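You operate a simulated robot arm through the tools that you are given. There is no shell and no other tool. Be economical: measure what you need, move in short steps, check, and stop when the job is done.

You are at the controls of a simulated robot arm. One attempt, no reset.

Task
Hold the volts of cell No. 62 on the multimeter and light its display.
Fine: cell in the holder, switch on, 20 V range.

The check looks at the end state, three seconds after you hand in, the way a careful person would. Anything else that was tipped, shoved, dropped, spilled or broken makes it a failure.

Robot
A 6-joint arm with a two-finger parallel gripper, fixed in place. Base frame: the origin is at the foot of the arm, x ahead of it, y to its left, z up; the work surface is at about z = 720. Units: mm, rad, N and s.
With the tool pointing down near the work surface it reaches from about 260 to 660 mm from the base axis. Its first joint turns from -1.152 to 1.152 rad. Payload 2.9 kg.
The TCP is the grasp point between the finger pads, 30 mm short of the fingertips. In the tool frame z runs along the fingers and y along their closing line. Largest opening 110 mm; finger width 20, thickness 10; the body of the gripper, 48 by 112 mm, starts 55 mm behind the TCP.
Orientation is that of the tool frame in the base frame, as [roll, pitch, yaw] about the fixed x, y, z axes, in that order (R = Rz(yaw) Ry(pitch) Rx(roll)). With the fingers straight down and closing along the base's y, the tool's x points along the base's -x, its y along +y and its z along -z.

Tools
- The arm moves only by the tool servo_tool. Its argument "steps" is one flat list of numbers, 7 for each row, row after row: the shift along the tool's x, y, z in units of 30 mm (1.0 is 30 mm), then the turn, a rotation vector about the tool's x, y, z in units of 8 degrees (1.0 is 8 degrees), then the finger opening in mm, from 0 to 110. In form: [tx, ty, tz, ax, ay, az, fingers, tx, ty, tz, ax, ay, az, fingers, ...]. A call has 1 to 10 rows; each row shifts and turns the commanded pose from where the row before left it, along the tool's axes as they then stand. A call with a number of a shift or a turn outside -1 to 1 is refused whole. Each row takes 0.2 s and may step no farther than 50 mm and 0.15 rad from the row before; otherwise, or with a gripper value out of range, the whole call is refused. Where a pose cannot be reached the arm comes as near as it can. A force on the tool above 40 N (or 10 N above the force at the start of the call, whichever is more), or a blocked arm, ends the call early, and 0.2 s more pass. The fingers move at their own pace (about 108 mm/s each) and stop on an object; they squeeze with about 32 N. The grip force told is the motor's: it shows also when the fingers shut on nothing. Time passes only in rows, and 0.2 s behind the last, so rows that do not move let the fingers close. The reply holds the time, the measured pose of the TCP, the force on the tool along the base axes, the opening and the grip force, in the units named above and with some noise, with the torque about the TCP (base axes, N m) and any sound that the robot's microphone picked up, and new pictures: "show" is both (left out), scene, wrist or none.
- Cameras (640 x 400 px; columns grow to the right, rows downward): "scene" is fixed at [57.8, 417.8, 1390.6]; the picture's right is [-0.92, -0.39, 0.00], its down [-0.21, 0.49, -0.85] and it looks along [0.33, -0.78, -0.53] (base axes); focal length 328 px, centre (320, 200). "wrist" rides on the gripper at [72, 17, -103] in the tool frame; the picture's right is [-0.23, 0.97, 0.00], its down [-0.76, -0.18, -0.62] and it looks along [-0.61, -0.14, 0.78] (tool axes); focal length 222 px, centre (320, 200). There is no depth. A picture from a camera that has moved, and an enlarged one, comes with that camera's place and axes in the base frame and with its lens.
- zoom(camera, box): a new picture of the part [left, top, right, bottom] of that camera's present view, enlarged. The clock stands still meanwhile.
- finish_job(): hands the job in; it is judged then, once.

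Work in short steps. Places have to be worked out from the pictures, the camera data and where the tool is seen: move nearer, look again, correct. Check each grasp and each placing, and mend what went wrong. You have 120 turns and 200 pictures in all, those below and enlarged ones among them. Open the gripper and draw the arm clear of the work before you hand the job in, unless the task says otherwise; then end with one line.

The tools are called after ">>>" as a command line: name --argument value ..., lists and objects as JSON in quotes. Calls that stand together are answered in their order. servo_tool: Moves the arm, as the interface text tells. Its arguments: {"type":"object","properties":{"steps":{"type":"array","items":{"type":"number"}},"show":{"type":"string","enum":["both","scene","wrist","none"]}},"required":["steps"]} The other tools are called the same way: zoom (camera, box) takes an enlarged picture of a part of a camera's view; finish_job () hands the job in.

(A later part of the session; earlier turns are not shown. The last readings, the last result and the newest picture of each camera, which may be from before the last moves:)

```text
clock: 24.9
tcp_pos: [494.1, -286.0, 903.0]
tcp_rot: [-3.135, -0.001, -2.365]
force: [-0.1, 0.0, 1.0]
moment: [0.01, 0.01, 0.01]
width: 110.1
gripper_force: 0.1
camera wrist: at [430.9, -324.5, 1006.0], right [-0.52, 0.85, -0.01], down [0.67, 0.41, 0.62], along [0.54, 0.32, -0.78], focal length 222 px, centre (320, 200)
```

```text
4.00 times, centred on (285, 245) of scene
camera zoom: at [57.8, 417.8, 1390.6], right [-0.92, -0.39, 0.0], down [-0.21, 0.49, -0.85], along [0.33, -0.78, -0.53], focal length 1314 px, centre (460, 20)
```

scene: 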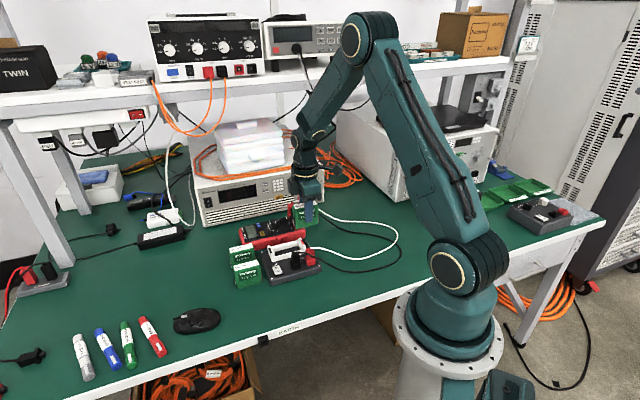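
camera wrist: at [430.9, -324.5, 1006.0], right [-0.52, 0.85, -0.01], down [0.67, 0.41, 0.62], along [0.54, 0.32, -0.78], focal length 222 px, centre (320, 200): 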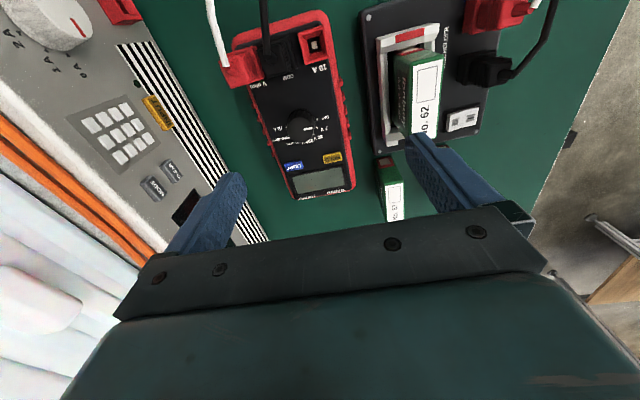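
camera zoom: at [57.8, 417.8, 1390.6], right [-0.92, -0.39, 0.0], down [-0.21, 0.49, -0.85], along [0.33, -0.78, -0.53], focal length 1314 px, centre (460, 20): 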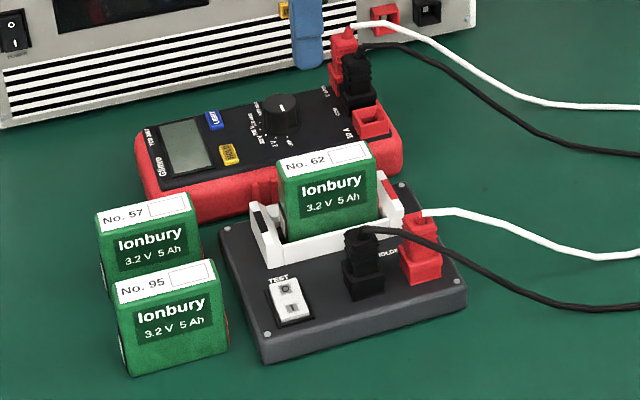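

The display is blank and the pointer is at OFF. I zoom in on the dial for its exact geometry.

>>> zoom --camera "wrist" --box '[280, 100, 350, 160]'

>>> zoom --camera "scene" --box '[265, 210, 310, 245]'

```text
6.67 times, centred on (315, 130) of wrist
camera zoom: at [430.9, -324.5, 1006.0], right [-0.52, 0.85, -0.01], down [0.67, 0.41, 0.62], along [0.54, 0.32, -0.78], focal length 1481 px, centre (353, 667)
```

zoom: 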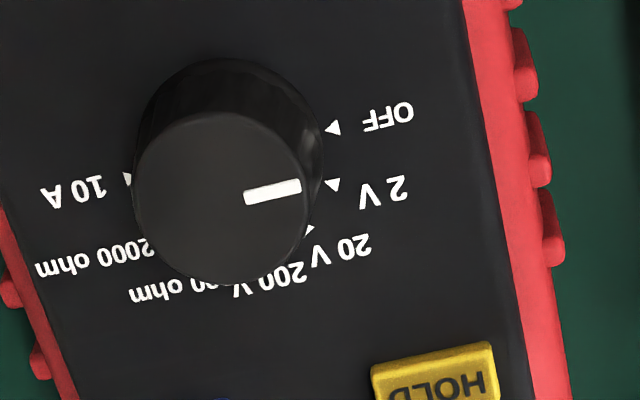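

```text
11.43 times, centred on (288, 228) of scene
camera zoom: at [57.8, 417.8, 1390.6], right [-0.92, -0.39, 0.0], down [-0.21, 0.49, -0.85], along [0.33, -0.78, -0.53], focal length 3754 px, centre (691, -114)
```

zoom: 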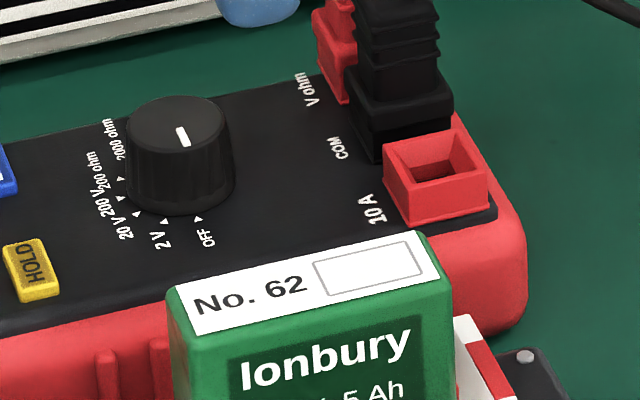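

The dial steps are about 30° and 20 V is 60° clockwise from OFF, seen from above. The knob is 26 mm across with its top centre at (513.5,-299.6,787). I move above it and check.

>>> servo_tool --steps '[-0.143, -0.777, 0, 0, 0, 0, 60, 0, 0, 0.8, 0, 0, 0, 50, 0, 0, 0.8, 0, 0, 0, 50, 0, 0, 0.4, 0, 0, 0, 50]' --show "wrist"

>>> zoom --camera "scene" --box '[255, 190, 325, 250]'

```text
clock: 25.9
tcp_pos: [515.7, -301.2, 844.4]
tcp_rot: [-3.135, 0.001, -2.365]
force: [0.0, -0.4, 0.7]
moment: [0.0, 0.0, 0.01]
width: 50.1
gripper_force: 0.0
camera wrist: at [451.1, -338.6, 946.2], right [-0.52, 0.85, -0.01], down [0.67, 0.41, 0.62], along [0.54, 0.32, -0.78], focal length 222 px, centre (320, 200)
```

wrist: 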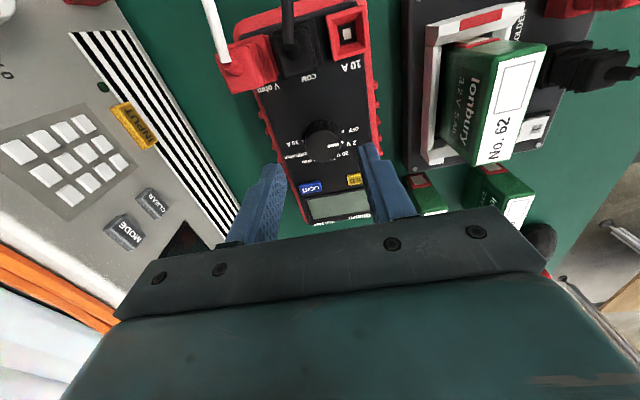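

```text
6.67 times, centred on (290, 220) of scene
camera zoom: at [57.8, 417.8, 1390.6], right [-0.92, -0.39, 0.0], down [-0.21, 0.49, -0.85], along [0.33, -0.78, -0.53], focal length 2190 px, centre (520, 67)
```

zoom: 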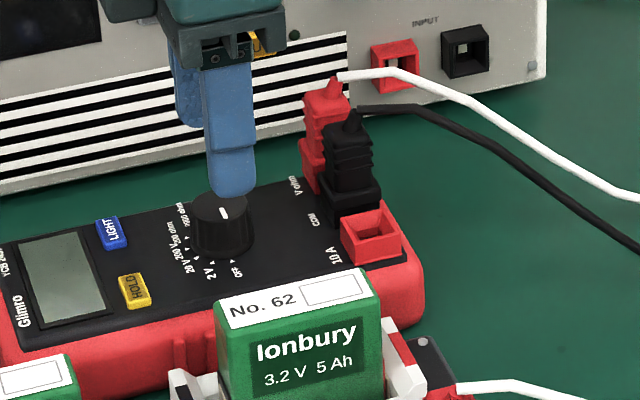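

>>> zoom --camera "wrist" --box '[270, 100, 380, 200]'

```text
4.00 times, centred on (325, 150) of wrist
camera zoom: at [451.1, -338.6, 946.2], right [-0.52, 0.85, -0.01], down [0.67, 0.41, 0.62], along [0.54, 0.32, -0.78], focal length 888 px, centre (300, 400)
```

zoom: 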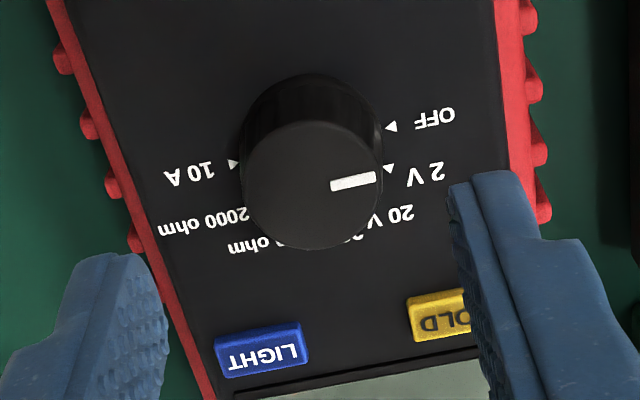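

The knob is about 2 mm off in tool y. I trim that, go down so the tips straddle the knob, and close.

>>> servo_tool --steps '[0, 0.067, 0.5, 0, 0, 0, 46, 0, 0, 0.5, 0, 0, 0, 46, 0, 0, 0.42, 0, 0, 0, 46, 0, 0, 0, 0, 0, 0, 30, 0, 0, 0, 0, 0, 0, 15, 0, 0, 0, 0, 0, 0, 15]' --show "none"

>>> zoom --camera "wrist" --box '[240, 80, 400, 220]'

>>> zoom --camera "scene" --box '[255, 190, 325, 250]'

```text
clock: 27.3
tcp_pos: [513.7, -299.2, 800.5]
tcp_rot: [-3.136, 0.0, -2.365]
force: [-1.3, 1.5, -0.1]
moment: [0.03, 0.04, 0.0]
width: 27.6
gripper_force: 31.4
```

```text
2.86 times, centred on (320, 150) of wrist
camera zoom: at [450.0, -337.2, 903.7], right [-0.52, 0.85, 0.0], down [0.67, 0.41, 0.62], along [0.54, 0.32, -0.78], focal length 635 px, centre (320, 343)
```

zoom: 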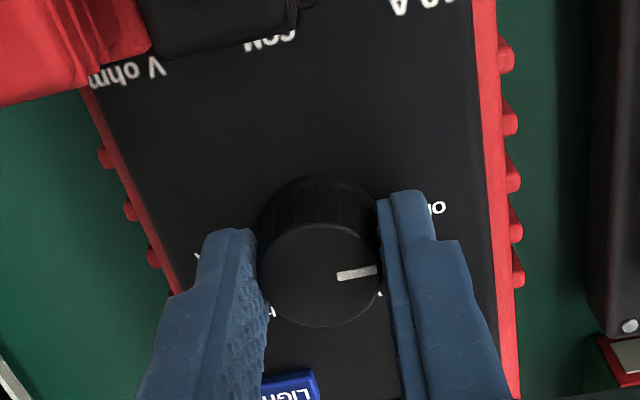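

```text
6.67 times, centred on (290, 220) of scene
camera zoom: at [57.8, 417.9, 1390.6], right [-0.92, -0.39, 0.0], down [-0.21, 0.49, -0.85], along [0.33, -0.78, -0.53], focal length 2190 px, centre (520, 67)
```

zoom: 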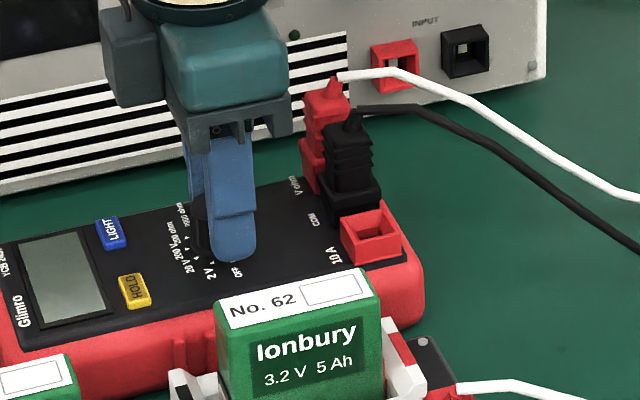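

The knob is gripped at 27.6 mm. I turn it 60° clockwise.

>>> servo_tool --steps '[0, 0, 0, 0, 0, 0.94, 15, 0, 0, 0, 0, 0, 0.94, 15, 0, 0, 0, 0, 0, 0.94, 15, 0, 0, 0, 0, 0, 0.94, 15, 0, 0, 0, 0, 0, 0.94, 15, 0, 0, 0, 0, 0, 0.94, 15, 0, 0, 0, 0, 0, 0.94, 15, 0, 0, 0, 0, 0, 0.94, 15]' --show "wrist"

>>> zoom --camera "wrist" --box '[240, 80, 400, 220]'

>>> zoom --camera "scene" --box '[255, 190, 325, 250]'

```text
clock: 29.1
tcp_pos: [514.6, -298.8, 801.4]
tcp_rot: [-3.139, 0.005, 2.864]
force: [-2.3, -1.4, 0.2]
moment: [0.15, 0.5, -0.02]
width: 27.5
gripper_force: 32.2
camera wrist: at [448.5, -262.3, 903.5], right [0.49, 0.87, 0.0], down [0.68, -0.38, 0.63], along [0.55, -0.31, -0.78], focal length 222 px, centre (320, 200)
```

wrist: 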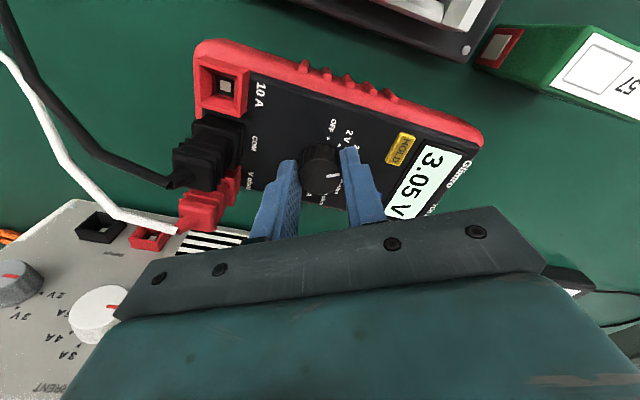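

```text
2.86 times, centred on (320, 150) of wrist
camera zoom: at [448.5, -262.3, 903.5], right [0.49, 0.87, 0.0], down [0.68, -0.38, 0.63], along [0.55, -0.31, -0.78], focal length 635 px, centre (320, 343)
```

zoom: 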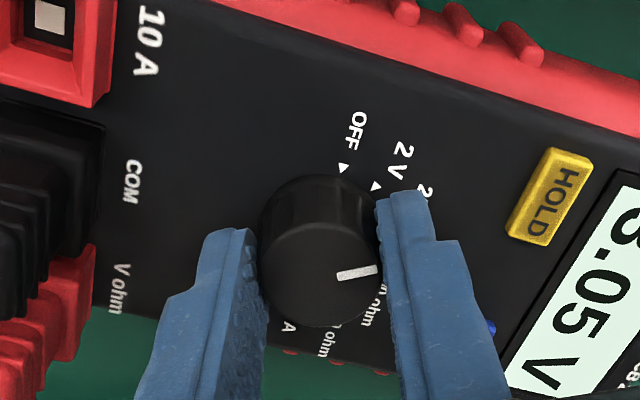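

```text
6.67 times, centred on (290, 220) of scene
camera zoom: at [57.7, 417.8, 1390.6], right [-0.92, -0.39, 0.0], down [-0.21, 0.49, -0.85], along [0.33, -0.78, -0.53], focal length 2190 px, centre (520, 67)
```

zoom: 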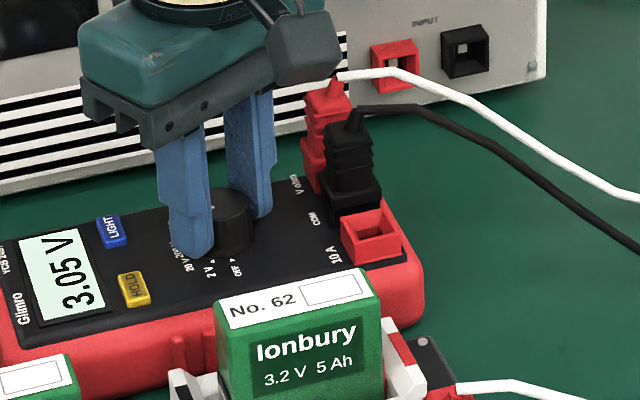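

The display reads 3.05 V. I release the knob gently, rise, and check the pointer.

>>> servo_tool --steps '[0, 0, 0, 0, 0, 0, 36, 0, 0, 0, 0, 0, 0, 42, 0, 0, -0.8, 0, 0, 0, 42, 0, 0, -1, 0, 0, 0, 42, 0, 0, -1, 0, 0, 0, 42]' --show "none"

>>> zoom --camera "wrist" --box '[240, 80, 440, 220]'

>>> zoom --camera "scene" --box '[255, 200, 315, 250]'

```text
clock: 30.3
tcp_pos: [513.9, -298.8, 884.4]
tcp_rot: [-3.14, 0.005, 2.868]
force: [0.8, 0.0, 0.3]
moment: [0.0, -0.04, 0.01]
width: 41.7
gripper_force: 0.0
```

```text
2.86 times, centred on (340, 150) of wrist
camera zoom: at [448.0, -262.1, 987.3], right [0.48, 0.88, 0.0], down [0.68, -0.38, 0.63], along [0.55, -0.3, -0.78], focal length 635 px, centre (263, 343)
```

zoom: 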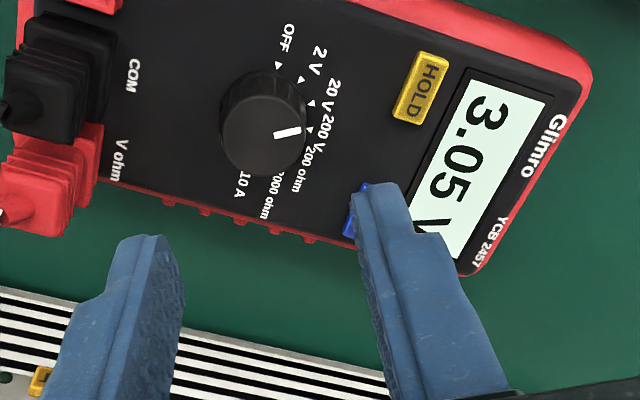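

```text
8.00 times, centred on (285, 225) of scene
camera zoom: at [57.8, 417.8, 1390.6], right [-0.92, -0.39, 0.0], down [-0.21, 0.49, -0.85], along [0.33, -0.78, -0.53], focal length 2628 px, centre (600, 0)
```

zoom: 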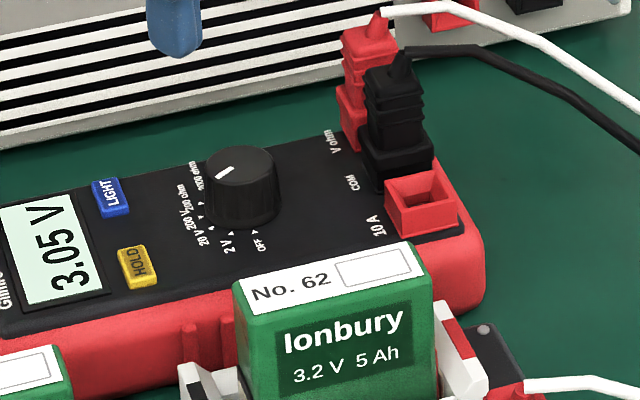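

The pointer sits on the 20 V tick and the meter shows 3.05 V. HOLD is at about (530,-248,772) and LIGHT at about (563,-282,772). I close the fingers and approach HOLD.

>>> servo_tool --steps '[-0.03, 0.88, 0, 0, 0, 0, 20, -0.03, 0.88, 0, 0, 0, 0, 0, 0, 0, 0.77, 0, 0, 0, 0, 0, 0, 0.77, 0, 0, 0, 0, 0, 0, 0.77, 0, 0, 0, 0]' --show "none"

>>> zoom --camera "wrist" --box '[240, 80, 440, 220]'

>>> zoom --camera "scene" --box '[245, 195, 315, 255]'

```text
clock: 31.5
tcp_pos: [530.5, -247.8, 816.5]
tcp_rot: [-3.139, 0.005, 2.867]
force: [0.9, 0.1, 0.1]
moment: [-0.01, 0.01, 0.03]
width: 0.0
gripper_force: 31.3
```

```text
2.86 times, centred on (340, 150) of wrist
camera zoom: at [464.0, -211.7, 918.3], right [0.48, 0.88, 0.0], down [0.68, -0.37, 0.63], along [0.55, -0.3, -0.78], focal length 635 px, centre (263, 343)
```

zoom: 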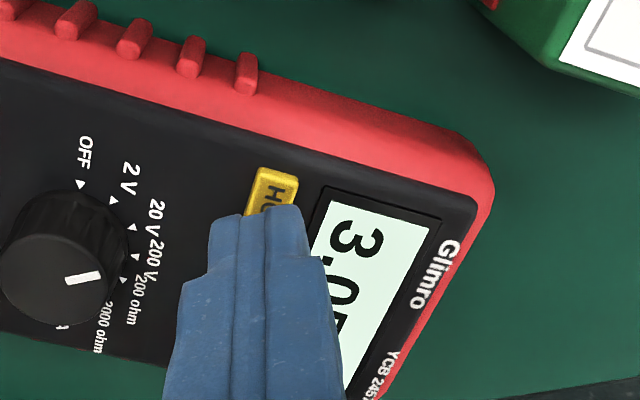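

```text
6.67 times, centred on (280, 225) of scene
camera zoom: at [57.8, 417.8, 1390.6], right [-0.92, -0.39, 0.0], down [-0.21, 0.49, -0.85], along [0.33, -0.78, -0.53], focal length 2190 px, centre (587, 33)
```

zoom: 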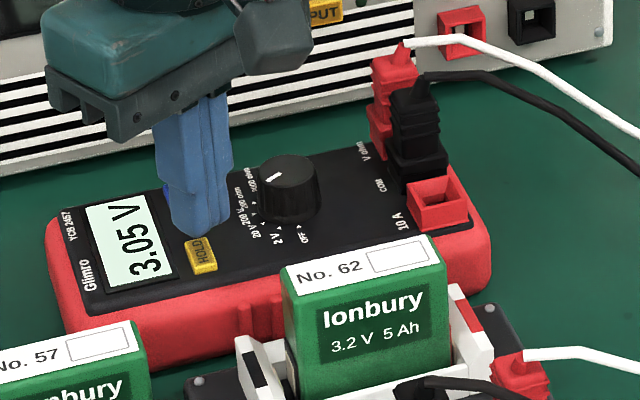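

The tip is above HOLD. I press down slowly.

>>> servo_tool --steps '[0, 0, 0.3, 0, 0, 0, 0, 0, 0, 0.1, 0, 0, 0, 0, 0, 0, 0.06, 0, 0, 0, 0, 0, 0, 0.06, 0, 0, 0, 0]' --show "none"

```text
clock: 32.5
tcp_pos: [530.8, -248.2, 800.5]
tcp_rot: [-3.14, 0.005, 2.868]
force: [0.0, 0.3, -0.2]
moment: [0.02, 0.02, 0.0]
width: 0.0
gripper_force: 31.8
```

There is no contact yet at tip z≈770, so I continue.

>>> servo_tool --steps '[0, 0, 0.05, 0, 0, 0, 0, 0, 0, 0.05, 0, 0, 0, 0]' --show "none"

>>> zoom --camera "scene" --box '[245, 195, 315, 255]'

```text
clock: 33.1
tcp_pos: [530.6, -248.5, 798.2]
tcp_rot: [-3.138, 0.008, 2.868]
force: [-2.7, 0.7, 5.1]
moment: [0.04, 0.07, -0.01]
width: 0.0
gripper_force: 31.6
heard: click
```

```text
6.67 times, centred on (280, 225) of scene
camera zoom: at [57.7, 417.9, 1390.6], right [-0.92, -0.39, 0.0], down [-0.21, 0.49, -0.85], along [0.33, -0.78, -0.53], focal length 2190 px, centre (587, 33)
```

zoom: 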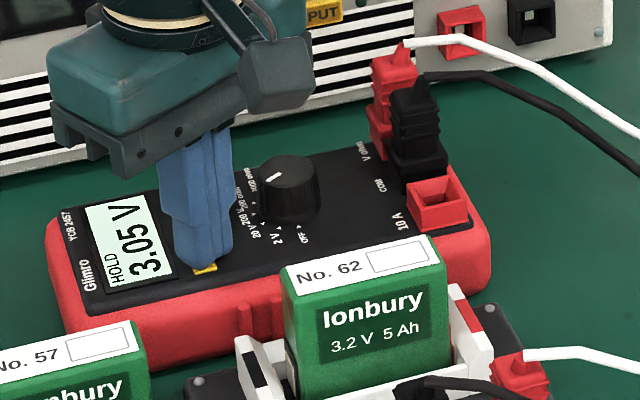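

A click was heard and "HOLD" shows on the display. I lift and move over LIGHT.

>>> servo_tool --steps '[0, 0, -0.6, 0, 0, 0, 0, -0.677, -0.393, 0, 0, 0, 0, 0, -0.677, -0.393, 0, 0, 0, 0, 0, 0, 0, 0, 0, 0, 0, 0]' --show "none"

>>> zoom --camera "wrist" --box '[240, 80, 440, 220]'

>>> zoom --camera "scene" --box '[245, 195, 315, 255]'

```text
clock: 34.1
tcp_pos: [563.0, -280.8, 815.9]
tcp_rot: [-3.14, 0.006, 2.867]
force: [-0.2, 0.1, -0.1]
moment: [0.0, -0.01, 0.01]
width: 0.0
gripper_force: 31.3
```

```text
2.86 times, centred on (340, 150) of wrist
camera zoom: at [497.0, -246.0, 917.8], right [0.48, 0.88, 0.0], down [0.68, -0.37, 0.63], along [0.55, -0.3, -0.78], focal length 635 px, centre (263, 343)
```

zoom: 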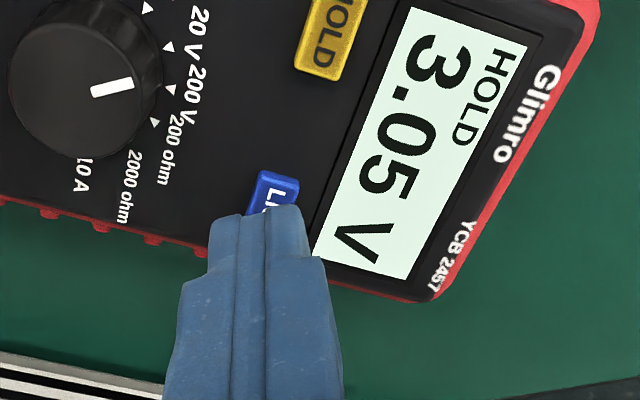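

```text
6.67 times, centred on (280, 225) of scene
camera zoom: at [57.8, 417.8, 1390.6], right [-0.92, -0.39, 0.0], down [-0.21, 0.49, -0.85], along [0.33, -0.78, -0.53], focal length 2190 px, centre (587, 33)
```

zoom: 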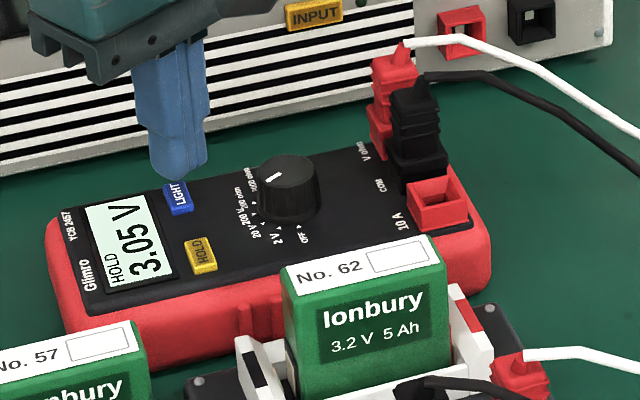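

The tip sits over LIGHT just as it did over HOLD. I press.

>>> servo_tool --steps '[0, 0, 0.3, 0, 0, 0, 0, 0, 0, 0.1, 0, 0, 0, 0, 0, 0, 0.06, 0, 0, 0, 0, 0, 0, 0.06, 0, 0, 0, 0, 0, 0, 0.05, 0, 0, 0, 0, 0, 0, 0.05, 0, 0, 0, 0]' --show "none"

>>> zoom --camera "scene" --box '[245, 195, 315, 255]'

```text
clock: 35.5
tcp_pos: [562.6, -282.5, 797.3]
tcp_rot: [-3.139, 0.006, 2.868]
force: [0.2, 1.4, 4.2]
moment: [0.01, 0.04, 0.0]
width: 0.2
gripper_force: 31.9
heard: click
```

```text
6.67 times, centred on (280, 225) of scene
camera zoom: at [57.7, 417.9, 1390.6], right [-0.92, -0.39, 0.0], down [-0.21, 0.49, -0.85], along [0.33, -0.78, -0.53], focal length 2190 px, centre (587, 33)
```

zoom: 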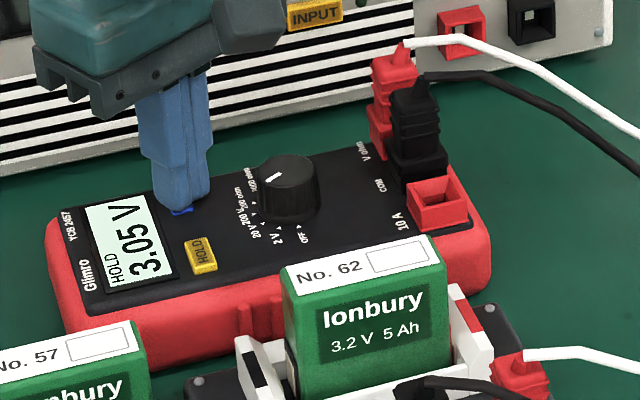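

Another click was heard. I lift away and check the display.

>>> servo_tool --steps '[0, 0, -0.6, 0, 0, 0, 0, 0, 0, -1, 0, 0, 0, 10, 0, 0, -1, 0, 0, 0, 20, 0.6, 0.5, -1, 0, 0, 0, 30, 0.6, 0.5, 0, 0, 0, 0, 30]' --show "both"

>>> zoom --camera "scene" --box '[245, 195, 315, 255]'

>>> zoom --camera "wrist" --box '[240, 60, 440, 200]'

```text
clock: 36.7
tcp_pos: [536.0, -243.3, 905.6]
tcp_rot: [-3.139, 0.004, 2.867]
force: [0.0, 0.1, 0.1]
moment: [0.0, -0.01, 0.01]
width: 30.2
gripper_force: 0.1
camera wrist: at [469.9, -206.9, 1007.5], right [0.48, 0.88, 0.0], down [0.68, -0.37, 0.63], along [0.55, -0.3, -0.78], focal length 222 px, centre (320, 200)
```

scene: 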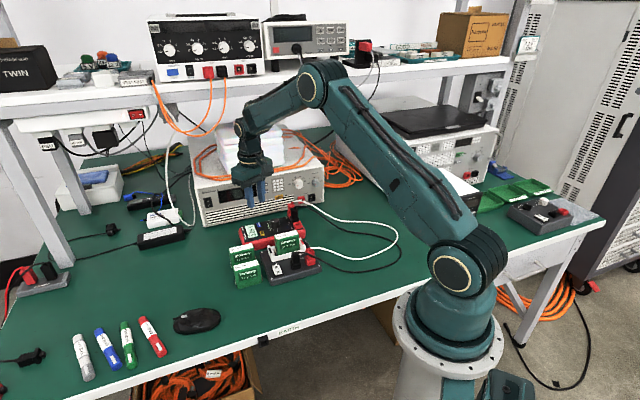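
wrist: 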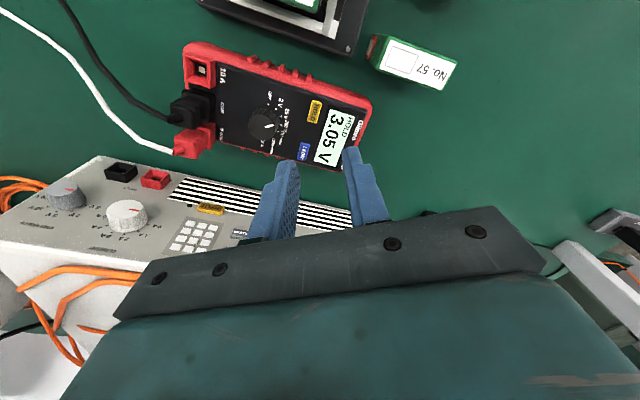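

```text
6.67 times, centred on (280, 225) of scene
camera zoom: at [57.8, 417.8, 1390.6], right [-0.92, -0.39, 0.0], down [-0.21, 0.49, -0.85], along [0.33, -0.78, -0.53], focal length 2190 px, centre (587, 33)
```

zoom: 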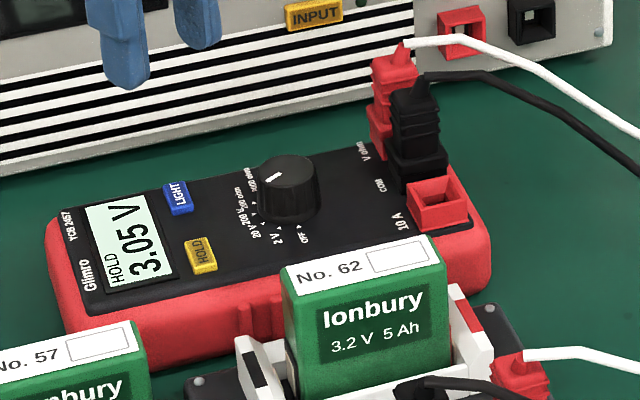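

```text
2.86 times, centred on (340, 130) of wrist
camera zoom: at [469.9, -206.9, 1007.5], right [0.48, 0.88, 0.0], down [0.68, -0.37, 0.63], along [0.55, -0.3, -0.78], focal length 635 px, centre (263, 400)
```

zoom: 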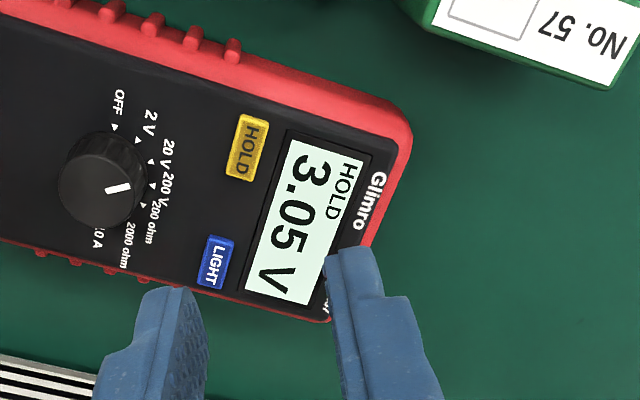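

The display reads HOLD 3.05 V, but I can't clearly tell whether the backlight changed. I zoom tightly.

>>> zoom --camera "wrist" --box '[295, 95, 375, 175]'

>>> zoom --camera "scene" --box '[250, 220, 280, 245]'

```text
5.00 times, centred on (335, 135) of wrist
camera zoom: at [469.9, -206.9, 1007.5], right [0.48, 0.88, 0.0], down [0.68, -0.37, 0.63], along [0.55, -0.3, -0.78], focal length 1111 px, centre (245, 525)
```

zoom: 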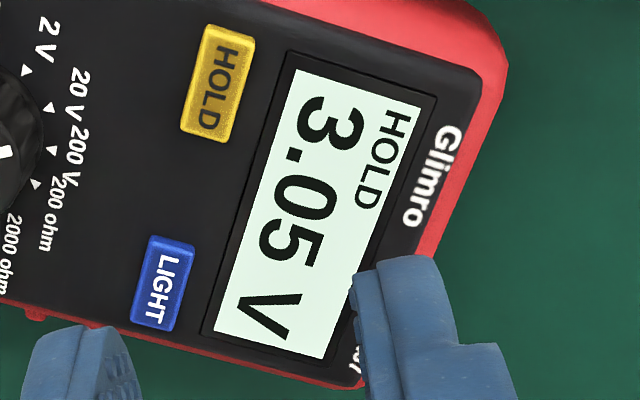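

```text
16.00 times, centred on (265, 232) of scene
camera zoom: at [57.8, 417.8, 1390.6], right [-0.92, -0.39, 0.0], down [-0.21, 0.49, -0.85], along [0.33, -0.78, -0.53], focal length 5256 px, centre (1200, -320)
```

zoom: 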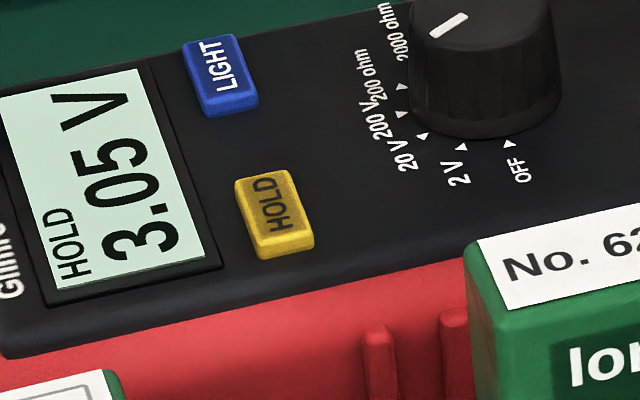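

To settle it, I press LIGHT once more and compare the same zoom before and after.

>>> servo_tool --steps '[-0.6, -0.5, 0, 0, 0, 0, 0, -0.6, -0.5, 1, 0, 0, 0, 0, 0, 0, 1, 0, 0, 0, 0, 0, 0, 0.9, 0, 0, 0, 0, 0, 0, 0.3, 0, 0, 0, 0]' --show "none"

>>> zoom --camera "scene" --box '[250, 220, 280, 245]'

```text
clock: 37.9
tcp_pos: [562.8, -282.6, 808.7]
tcp_rot: [-3.139, 0.005, 2.868]
force: [-0.2, 0.6, 0.0]
moment: [0.05, -0.01, 0.01]
width: 0.0
gripper_force: 32.0
```

```text
16.00 times, centred on (265, 232) of scene
camera zoom: at [57.8, 417.8, 1390.6], right [-0.92, -0.39, 0.0], down [-0.21, 0.49, -0.85], along [0.33, -0.78, -0.53], focal length 5256 px, centre (1200, -320)
```

zoom: 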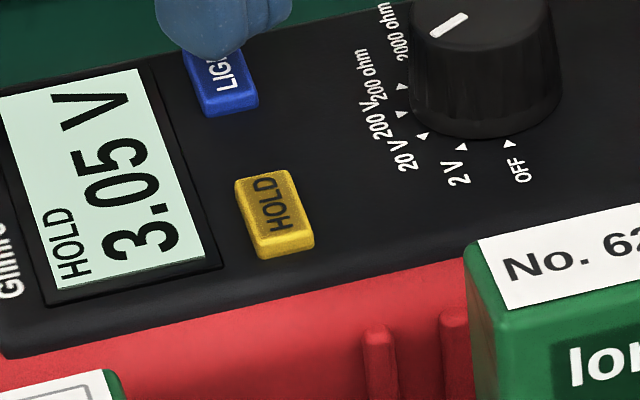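

Pressing LIGHT now, then the same zoom.

>>> servo_tool --steps '[0, 0, 0.17, 0, 0, 0, 0, 0, 0, 0.06, 0, 0, 0, 0, 0, 0, 0.06, 0, 0, 0, 0, 0, 0, 0.05, 0, 0, 0, 0]' --show "none"

>>> zoom --camera "scene" --box '[250, 220, 280, 245]'

```text
clock: 38.9
tcp_pos: [562.1, -283.5, 799.4]
tcp_rot: [-3.141, 0.008, 2.868]
force: [-1.0, 1.3, 1.6]
moment: [0.03, 0.02, -0.03]
width: 0.0
gripper_force: 32.5
heard: click
```

```text
16.00 times, centred on (265, 232) of scene
camera zoom: at [57.7, 417.9, 1390.6], right [-0.92, -0.39, 0.0], down [-0.21, 0.49, -0.85], along [0.33, -0.78, -0.53], focal length 5256 px, centre (1200, -320)
```

zoom: 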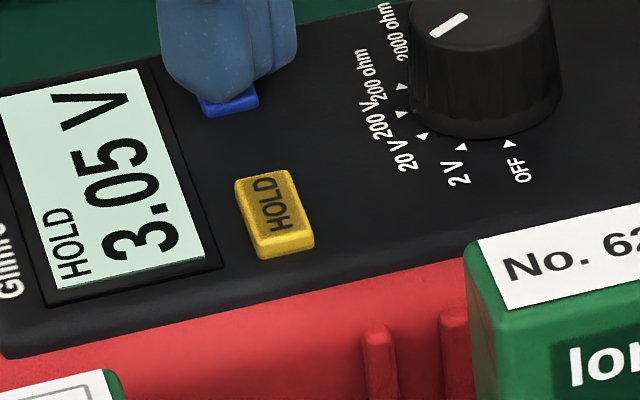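

No visible change. It may need a long press, so I keep holding it down and watch.

>>> servo_tool --steps '[0, 0, 0.03, 0, 0, 0, 0, 0, 0, 0, 0, 0, 0, 0, 0, 0, 0, 0, 0, 0, 0, 0, 0, 0, 0, 0, 0, 0, 0, 0, 0, 0, 0, 0, 0, 0, 0, 0, 0, 0, 0, 0, 0, 0, 0, 0, 0, 0, 0, 0, 0, 0, 0, 0, 0, 0, 0, 0, 0, 0, 0, 0, 0]' --show "none"

>>> zoom --camera "scene" --box '[250, 220, 280, 245]'

```text
clock: 40.9
tcp_pos: [562.5, -281.1, 797.9]
tcp_rot: [-3.14, 0.004, 2.866]
force: [0.0, -1.2, 3.5]
moment: [-0.04, 0.02, -0.01]
width: 0.1
gripper_force: 31.9
```

```text
16.00 times, centred on (265, 232) of scene
camera zoom: at [57.7, 417.8, 1390.6], right [-0.92, -0.39, 0.0], down [-0.21, 0.49, -0.85], along [0.33, -0.78, -0.53], focal length 5256 px, centre (1200, -320)
```

zoom: 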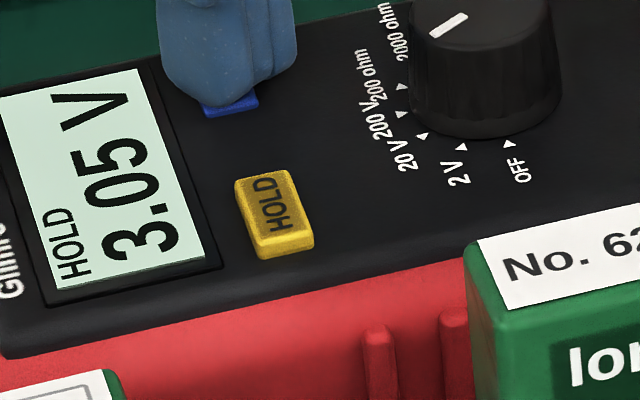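

Releasing now and looking again.

>>> servo_tool --steps '[0, 0, -0.5, 0, 0, 0, 0, 0, 0, 0, 0, 0, 0, 0, 0, 0, 0, 0, 0, 0, 0]' --show "none"

>>> zoom --camera "scene" --box '[250, 220, 280, 245]'

>>> zoom --camera "wrist" --box '[240, 80, 440, 220]'

```text
clock: 41.7
tcp_pos: [562.5, -283.3, 812.6]
tcp_rot: [-3.139, 0.005, 2.867]
force: [-0.4, 0.1, 0.5]
moment: [0.0, -0.01, -0.03]
width: 0.0
gripper_force: 31.6
```

```text
16.00 times, centred on (265, 232) of scene
camera zoom: at [57.8, 417.8, 1390.6], right [-0.92, -0.39, 0.0], down [-0.21, 0.49, -0.85], along [0.33, -0.78, -0.53], focal length 5256 px, centre (1200, -320)
```

zoom: 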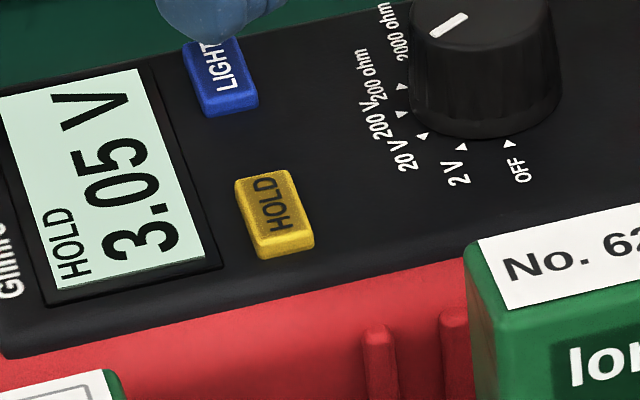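

```text
2.86 times, centred on (340, 150) of wrist
camera zoom: at [497.2, -246.2, 914.9], right [0.48, 0.88, 0.0], down [0.68, -0.37, 0.63], along [0.55, -0.3, -0.78], focal length 635 px, centre (263, 343)
```

zoom: 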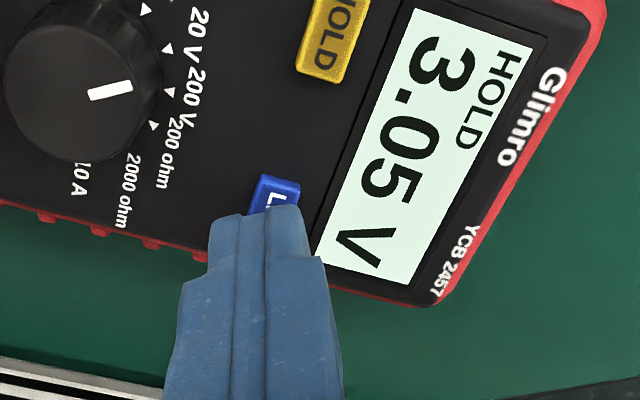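

I need a sensitive comparison, so I zoom extremely tightly on the display background in this state.

>>> zoom --camera "scene" --box '[248, 222, 262, 240]'

>>> zoom --camera "wrist" --box '[335, 85, 405, 180]'

```text
16.00 times, centred on (255, 231) of scene
camera zoom: at [57.8, 417.8, 1390.6], right [-0.92, -0.39, 0.0], down [-0.21, 0.49, -0.85], along [0.33, -0.78, -0.53], focal length 5256 px, centre (1360, -296)
```

zoom: 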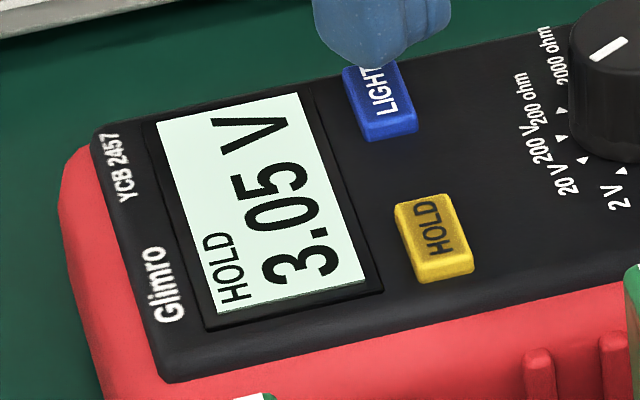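

```text
4.21 times, centred on (370, 132) of wrist
camera zoom: at [497.2, -246.2, 914.9], right [0.48, 0.88, 0.0], down [0.68, -0.37, 0.63], along [0.55, -0.3, -0.78], focal length 935 px, centre (110, 484)
```

zoom: 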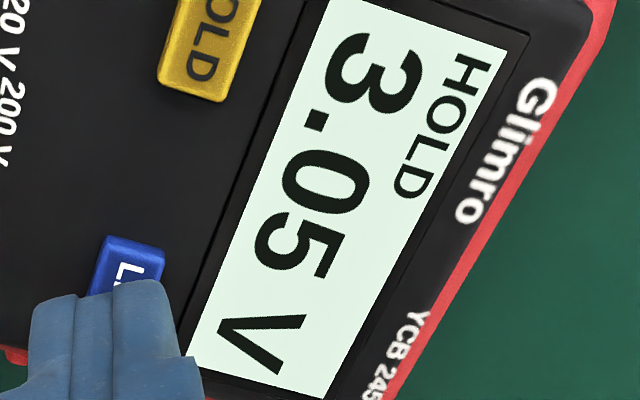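

Pressing LIGHT again, lifting to the same pose, and comparing with the same frames.

>>> servo_tool --steps '[0, 0, 0.3, 0, 0, 0, 0, 0, 0, 0.06, 0, 0, 0, 0, 0, 0, 0.06, 0, 0, 0, 0, 0, 0, 0.06, 0, 0, 0, 0, 0, 0, -0.48, 0, 0, 0, 0, 0, 0, 0, 0, 0, 0, 0]' --show "none"

>>> zoom --camera "scene" --box '[248, 222, 262, 240]'

>>> zoom --camera "wrist" --box '[335, 85, 405, 180]'

```text
clock: 43.1
tcp_pos: [563.7, -281.7, 811.7]
tcp_rot: [-3.14, 0.006, 2.868]
force: [0.9, 0.7, -0.3]
moment: [0.02, 0.02, 0.0]
width: 0.1
gripper_force: 31.8
heard: click
```

```text
16.00 times, centred on (255, 231) of scene
camera zoom: at [57.8, 417.8, 1390.6], right [-0.92, -0.39, 0.0], down [-0.21, 0.49, -0.85], along [0.33, -0.78, -0.53], focal length 5256 px, centre (1360, -296)
```

zoom: 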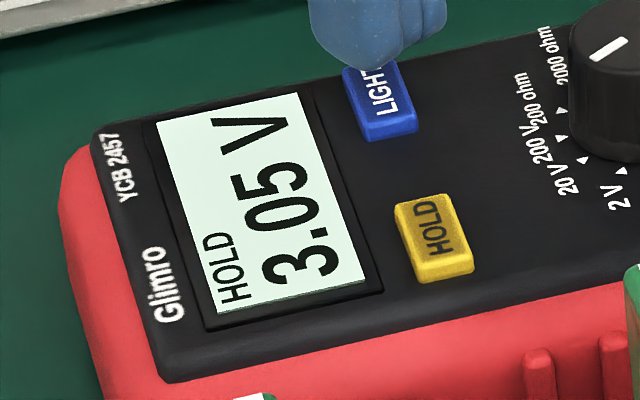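

```text
4.21 times, centred on (370, 132) of wrist
camera zoom: at [497.6, -245.4, 914.8], right [0.48, 0.88, 0.0], down [0.68, -0.37, 0.63], along [0.55, -0.3, -0.78], focal length 935 px, centre (110, 484)
```

zoom: 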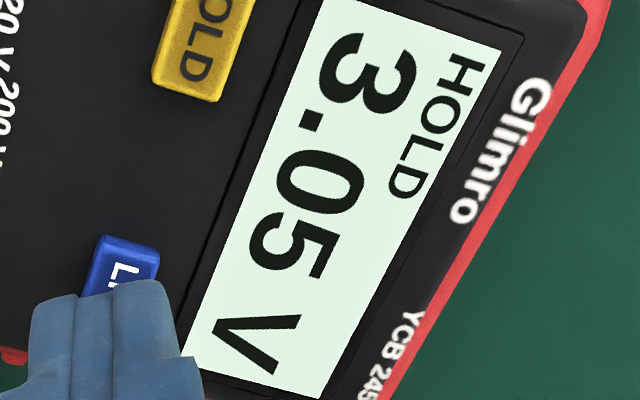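

Both states look the same, so LIGHT may not be a toggle; it could be on with a timer. I retreat to the earlier pose and watch over time with identical frames.

>>> servo_tool --steps '[0, 0, -1, 0, 0, 0, 10, 0, 0, -1, 0, 0, 0, 20, 0.6, 0.5, -1, 0, 0, 0, 30, 0.6, 0.5, 0, 0, 0, 0, 30]' --show "none"

>>> zoom --camera "scene" --box '[245, 195, 315, 255]'

>>> servo_tool --steps '[0, 0, 0, 0, 0, 0, 30, 0, 0, 0, 0, 0, 0, 30, 0, 0, 0, 0, 0, 0, 30, 0, 0, 0, 0, 0, 0, 30, 0, 0, 0, 0, 0, 0, 30, 0, 0, 0, 0, 0, 0, 30, 0, 0, 0, 0, 0, 0, 30, 0, 0, 0, 0, 0, 0, 30, 0, 0, 0, 0, 0, 0, 30, 0, 0, 0, 0, 0, 0, 30]' --show "none"

>>> servo_tool --steps '[0, 0, 0, 0, 0, 0, 30, 0, 0, 0, 0, 0, 0, 30, 0, 0, 0, 0, 0, 0, 30, 0, 0, 0, 0, 0, 0, 30, 0, 0, 0, 0, 0, 0, 30, 0, 0, 0, 0, 0, 0, 30, 0, 0, 0, 0, 0, 0, 30, 0, 0, 0, 0, 0, 0, 30, 0, 0, 0, 0, 0, 0, 30, 0, 0, 0, 0, 0, 0, 30]' --show "none"

>>> servo_tool --steps '[0, 0, 0, 0, 0, 0, 30, 0, 0, 0, 0, 0, 0, 30, 0, 0, 0, 0, 0, 0, 30, 0, 0, 0, 0, 0, 0, 30, 0, 0, 0, 0, 0, 0, 30, 0, 0, 0, 0, 0, 0, 30, 0, 0, 0, 0, 0, 0, 30, 0, 0, 0, 0, 0, 0, 30, 0, 0, 0, 0, 0, 0, 30, 0, 0, 0, 0, 0, 0, 30]' --show "none"

>>> zoom --camera "scene" --box '[245, 195, 315, 255]'

```text
clock: 44.1
tcp_pos: [535.1, -244.1, 903.3]
tcp_rot: [-3.139, 0.006, 2.868]
force: [-0.1, -0.2, 0.0]
moment: [-0.02, 0.01, -0.01]
width: 30.1
gripper_force: 0.0
```

```text
6.67 times, centred on (280, 225) of scene
camera zoom: at [57.8, 417.8, 1390.6], right [-0.92, -0.39, 0.0], down [-0.21, 0.49, -0.85], along [0.33, -0.78, -0.53], focal length 2190 px, centre (587, 33)
```

zoom: 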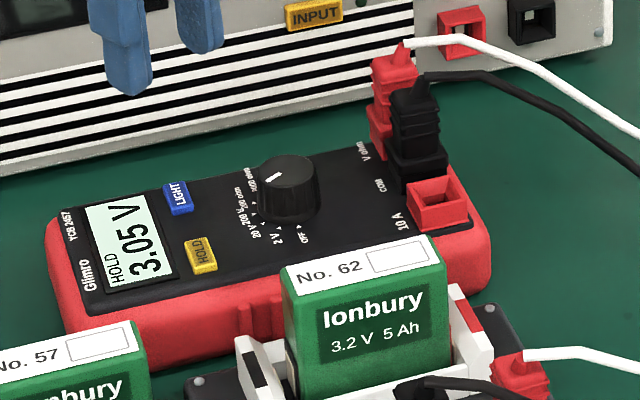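

```text
clock: 46.3
tcp_pos: [535.9, -244.1, 901.1]
tcp_rot: [-3.14, 0.007, 2.867]
force: [-0.2, 0.1, -0.2]
moment: [0.01, 0.02, 0.02]
width: 30.0
gripper_force: 0.0
```

```text
clock: 48.5
tcp_pos: [534.4, -243.3, 902.8]
tcp_rot: [-3.14, 0.006, 2.867]
force: [0.6, -0.1, -0.3]
moment: [0.01, 0.01, 0.0]
width: 30.2
gripper_force: 0.0
```

```text
clock: 50.7
tcp_pos: [535.2, -243.8, 902.8]
tcp_rot: [-3.141, 0.003, 2.868]
force: [0.1, 0.0, 0.1]
moment: [-0.03, -0.01, 0.0]
width: 29.8
gripper_force: 0.1
```

```text
6.67 times, centred on (280, 225) of scene
camera zoom: at [57.8, 417.8, 1390.6], right [-0.92, -0.39, 0.0], down [-0.21, 0.49, -0.85], along [0.33, -0.78, -0.53], focal length 2190 px, centre (587, 33)
```

zoom: 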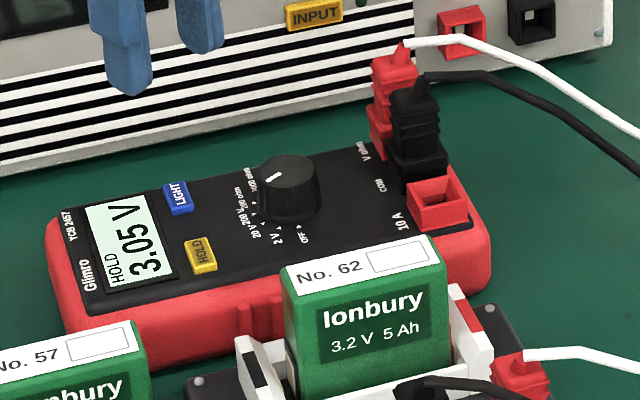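

Nothing changes over 7 s. LIGHT may be ignored while HOLD is on, so I test it: release HOLD first and look.

>>> servo_tool --steps '[0.1, -0.18, 0.9, 0, 0, 0, 0, 0, 0, 0.95, 0, 0, 0, 0, 0, 0, 0.95, 0, 0, 0, 0, 0, 0, 0.3, 0, 0, 0, 0, 0, 0, 0.2, 0, 0, 0, 0, 0, 0, 0.06, 0, 0, 0, 0, 0, 0, 0.06, 0, 0, 0, 0, 0, 0, 0.05, 0, 0, 0, 0]' --show "none"

```text
clock: 52.5
tcp_pos: [531.7, -247.4, 799.7]
tcp_rot: [-3.139, 0.008, 2.867]
force: [0.2, -0.7, 2.1]
moment: [0.03, 0.04, 0.03]
width: 0.0
gripper_force: 32.3
heard: click
```

HOLD clicked. I lift, move over LIGHT, and check the display before pressing.

>>> servo_tool --steps '[0, 0, -0.55, 0, 0, 0, 0, -0.677, -0.393, 0, 0, 0, 0, 0, -0.677, -0.393, 0, 0, 0, 0, 0, 0, 0, 0, 0, 0, 0, 0]' --show "none"

>>> zoom --camera "scene" --box '[248, 222, 262, 240]'

>>> servo_tool --steps '[0, 0, 0.3, 0, 0, 0, 0, 0, 0, 0.1, 0, 0, 0, 0, 0, 0, 0.06, 0, 0, 0, 0, 0, 0, 0.06, 0, 0, 0, 0, 0, 0, 0.05, 0, 0, 0, 0, 0, 0, -0.57, 0, 0, 0, 0, 0, 0, 0, 0, 0, 0, 0]' --show "none"

>>> zoom --camera "scene" --box '[248, 222, 262, 240]'

```text
clock: 53.5
tcp_pos: [563.6, -281.1, 814.9]
tcp_rot: [3.141, 0.006, 2.867]
force: [0.6, -0.1, 0.2]
moment: [-0.02, 0.02, -0.04]
width: 0.0
gripper_force: 31.5
```

```text
16.00 times, centred on (255, 231) of scene
camera zoom: at [57.8, 417.8, 1390.6], right [-0.92, -0.39, 0.0], down [-0.21, 0.49, -0.85], along [0.33, -0.78, -0.53], focal length 5256 px, centre (1360, -296)
```

zoom: 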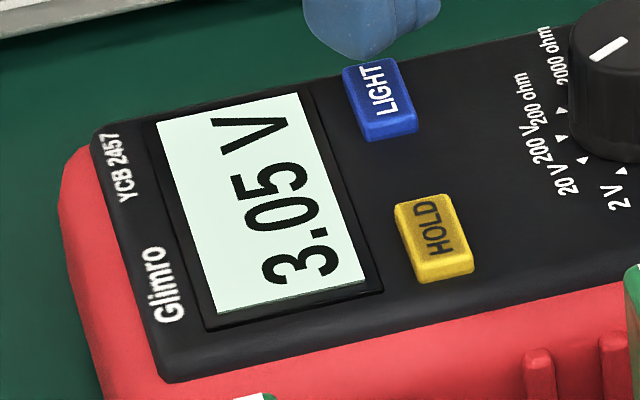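

```text
clock: 55.1
tcp_pos: [562.8, -282.3, 815.3]
tcp_rot: [-3.14, 0.006, 2.868]
force: [0.1, -0.5, 0.1]
moment: [-0.01, -0.02, -0.01]
width: 0.0
gripper_force: 32.1
heard: click
```

```text
16.00 times, centred on (255, 231) of scene
camera zoom: at [57.8, 417.8, 1390.6], right [-0.92, -0.39, 0.0], down [-0.21, 0.49, -0.85], along [0.33, -0.78, -0.53], focal length 5256 px, centre (1360, -296)
```

zoom: 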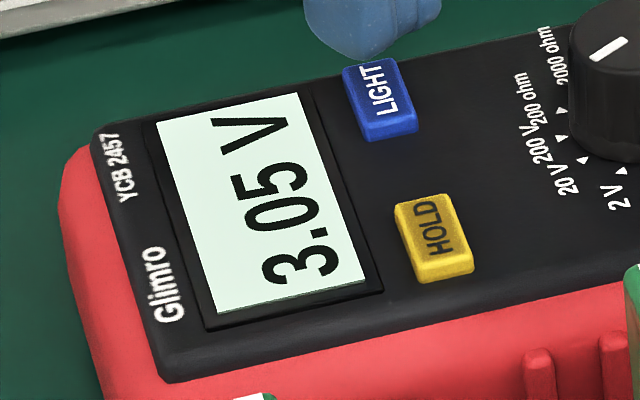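

Still no visible change from short presses. I test a clearly longer press of about 4 s.

>>> servo_tool --steps '[0, 0, 0.3, 0, 0, 0, 0, 0, 0, 0.12, 0, 0, 0, 0, 0, 0, 0.1, 0, 0, 0, 0, 0, 0, 0.1, 0, 0, 0, 0, 0, 0, 0, 0, 0, 0, 0, 0, 0, 0, 0, 0, 0, 0, 0, 0, 0, 0, 0, 0, 0, 0, 0, 0, 0, 0, 0, 0, 0, 0, 0, 0, 0, 0, 0, 0, 0, 0, 0, 0, 0, 0]' --show "none"

>>> servo_tool --steps '[0, 0, 0, 0, 0, 0, 0, 0, 0, 0, 0, 0, 0, 0, 0, 0, 0, 0, 0, 0, 0, 0, 0, 0, 0, 0, 0, 0, 0, 0, 0, 0, 0, 0, 0, 0, 0, 0, 0, 0, 0, 0, 0, 0, 0, 0, 0, 0, 0, 0, 0, 0, 0, 0, 0, 0, 0, 0, 0, 0, 0, 0, 0, 0, 0, 0, 0, 0, 0, 0]' --show "none"

>>> servo_tool --steps '[0, 0, 0, 0, 0, 0, 0, 0, 0, 0, 0, 0, 0, 0, 0, 0, 0, 0, 0, 0, 0, 0, 0, 0, 0, 0, 0, 0, 0, 0, 0, 0, 0, 0, 0]' --show "scene"

>>> zoom --camera "scene" --box '[248, 222, 262, 240]'

```text
clock: 57.3
tcp_pos: [564.3, -282.0, 797.3]
tcp_rot: [-3.139, 0.008, 2.867]
force: [0.3, 1.5, 7.4]
moment: [0.06, -0.03, 0.02]
width: 0.0
gripper_force: 32.0
heard: click
```

```text
clock: 59.5
tcp_pos: [564.3, -281.1, 796.0]
tcp_rot: [-3.137, 0.005, 2.867]
force: [1.4, -0.1, 8.0]
moment: [-0.01, -0.02, -0.01]
width: 0.1
gripper_force: 32.0
```

```text
clock: 60.7
tcp_pos: [564.9, -281.5, 795.9]
tcp_rot: [-3.14, 0.005, 2.868]
force: [1.2, -0.5, 9.0]
moment: [0.01, -0.01, -0.01]
width: 0.1
gripper_force: 32.1
```

scene: 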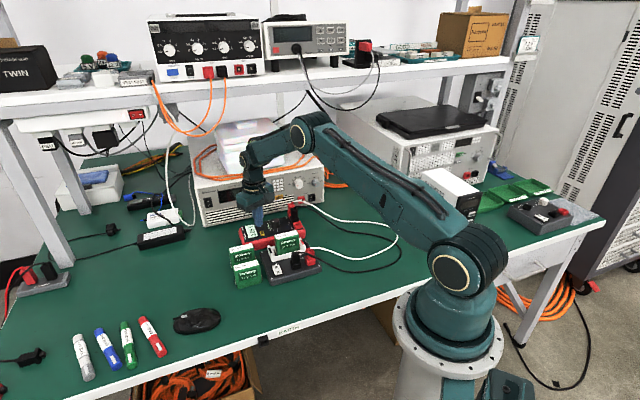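

```text
16.00 times, centred on (255, 231) of scene
camera zoom: at [57.7, 417.9, 1390.6], right [-0.92, -0.39, 0.0], down [-0.21, 0.49, -0.85], along [0.33, -0.78, -0.53], focal length 5256 px, centre (1360, -296)
```

zoom: 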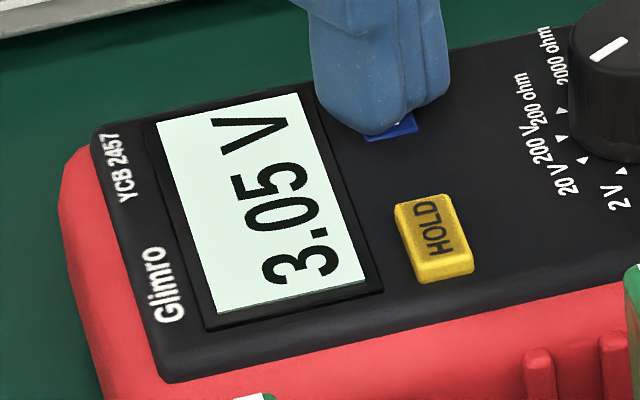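

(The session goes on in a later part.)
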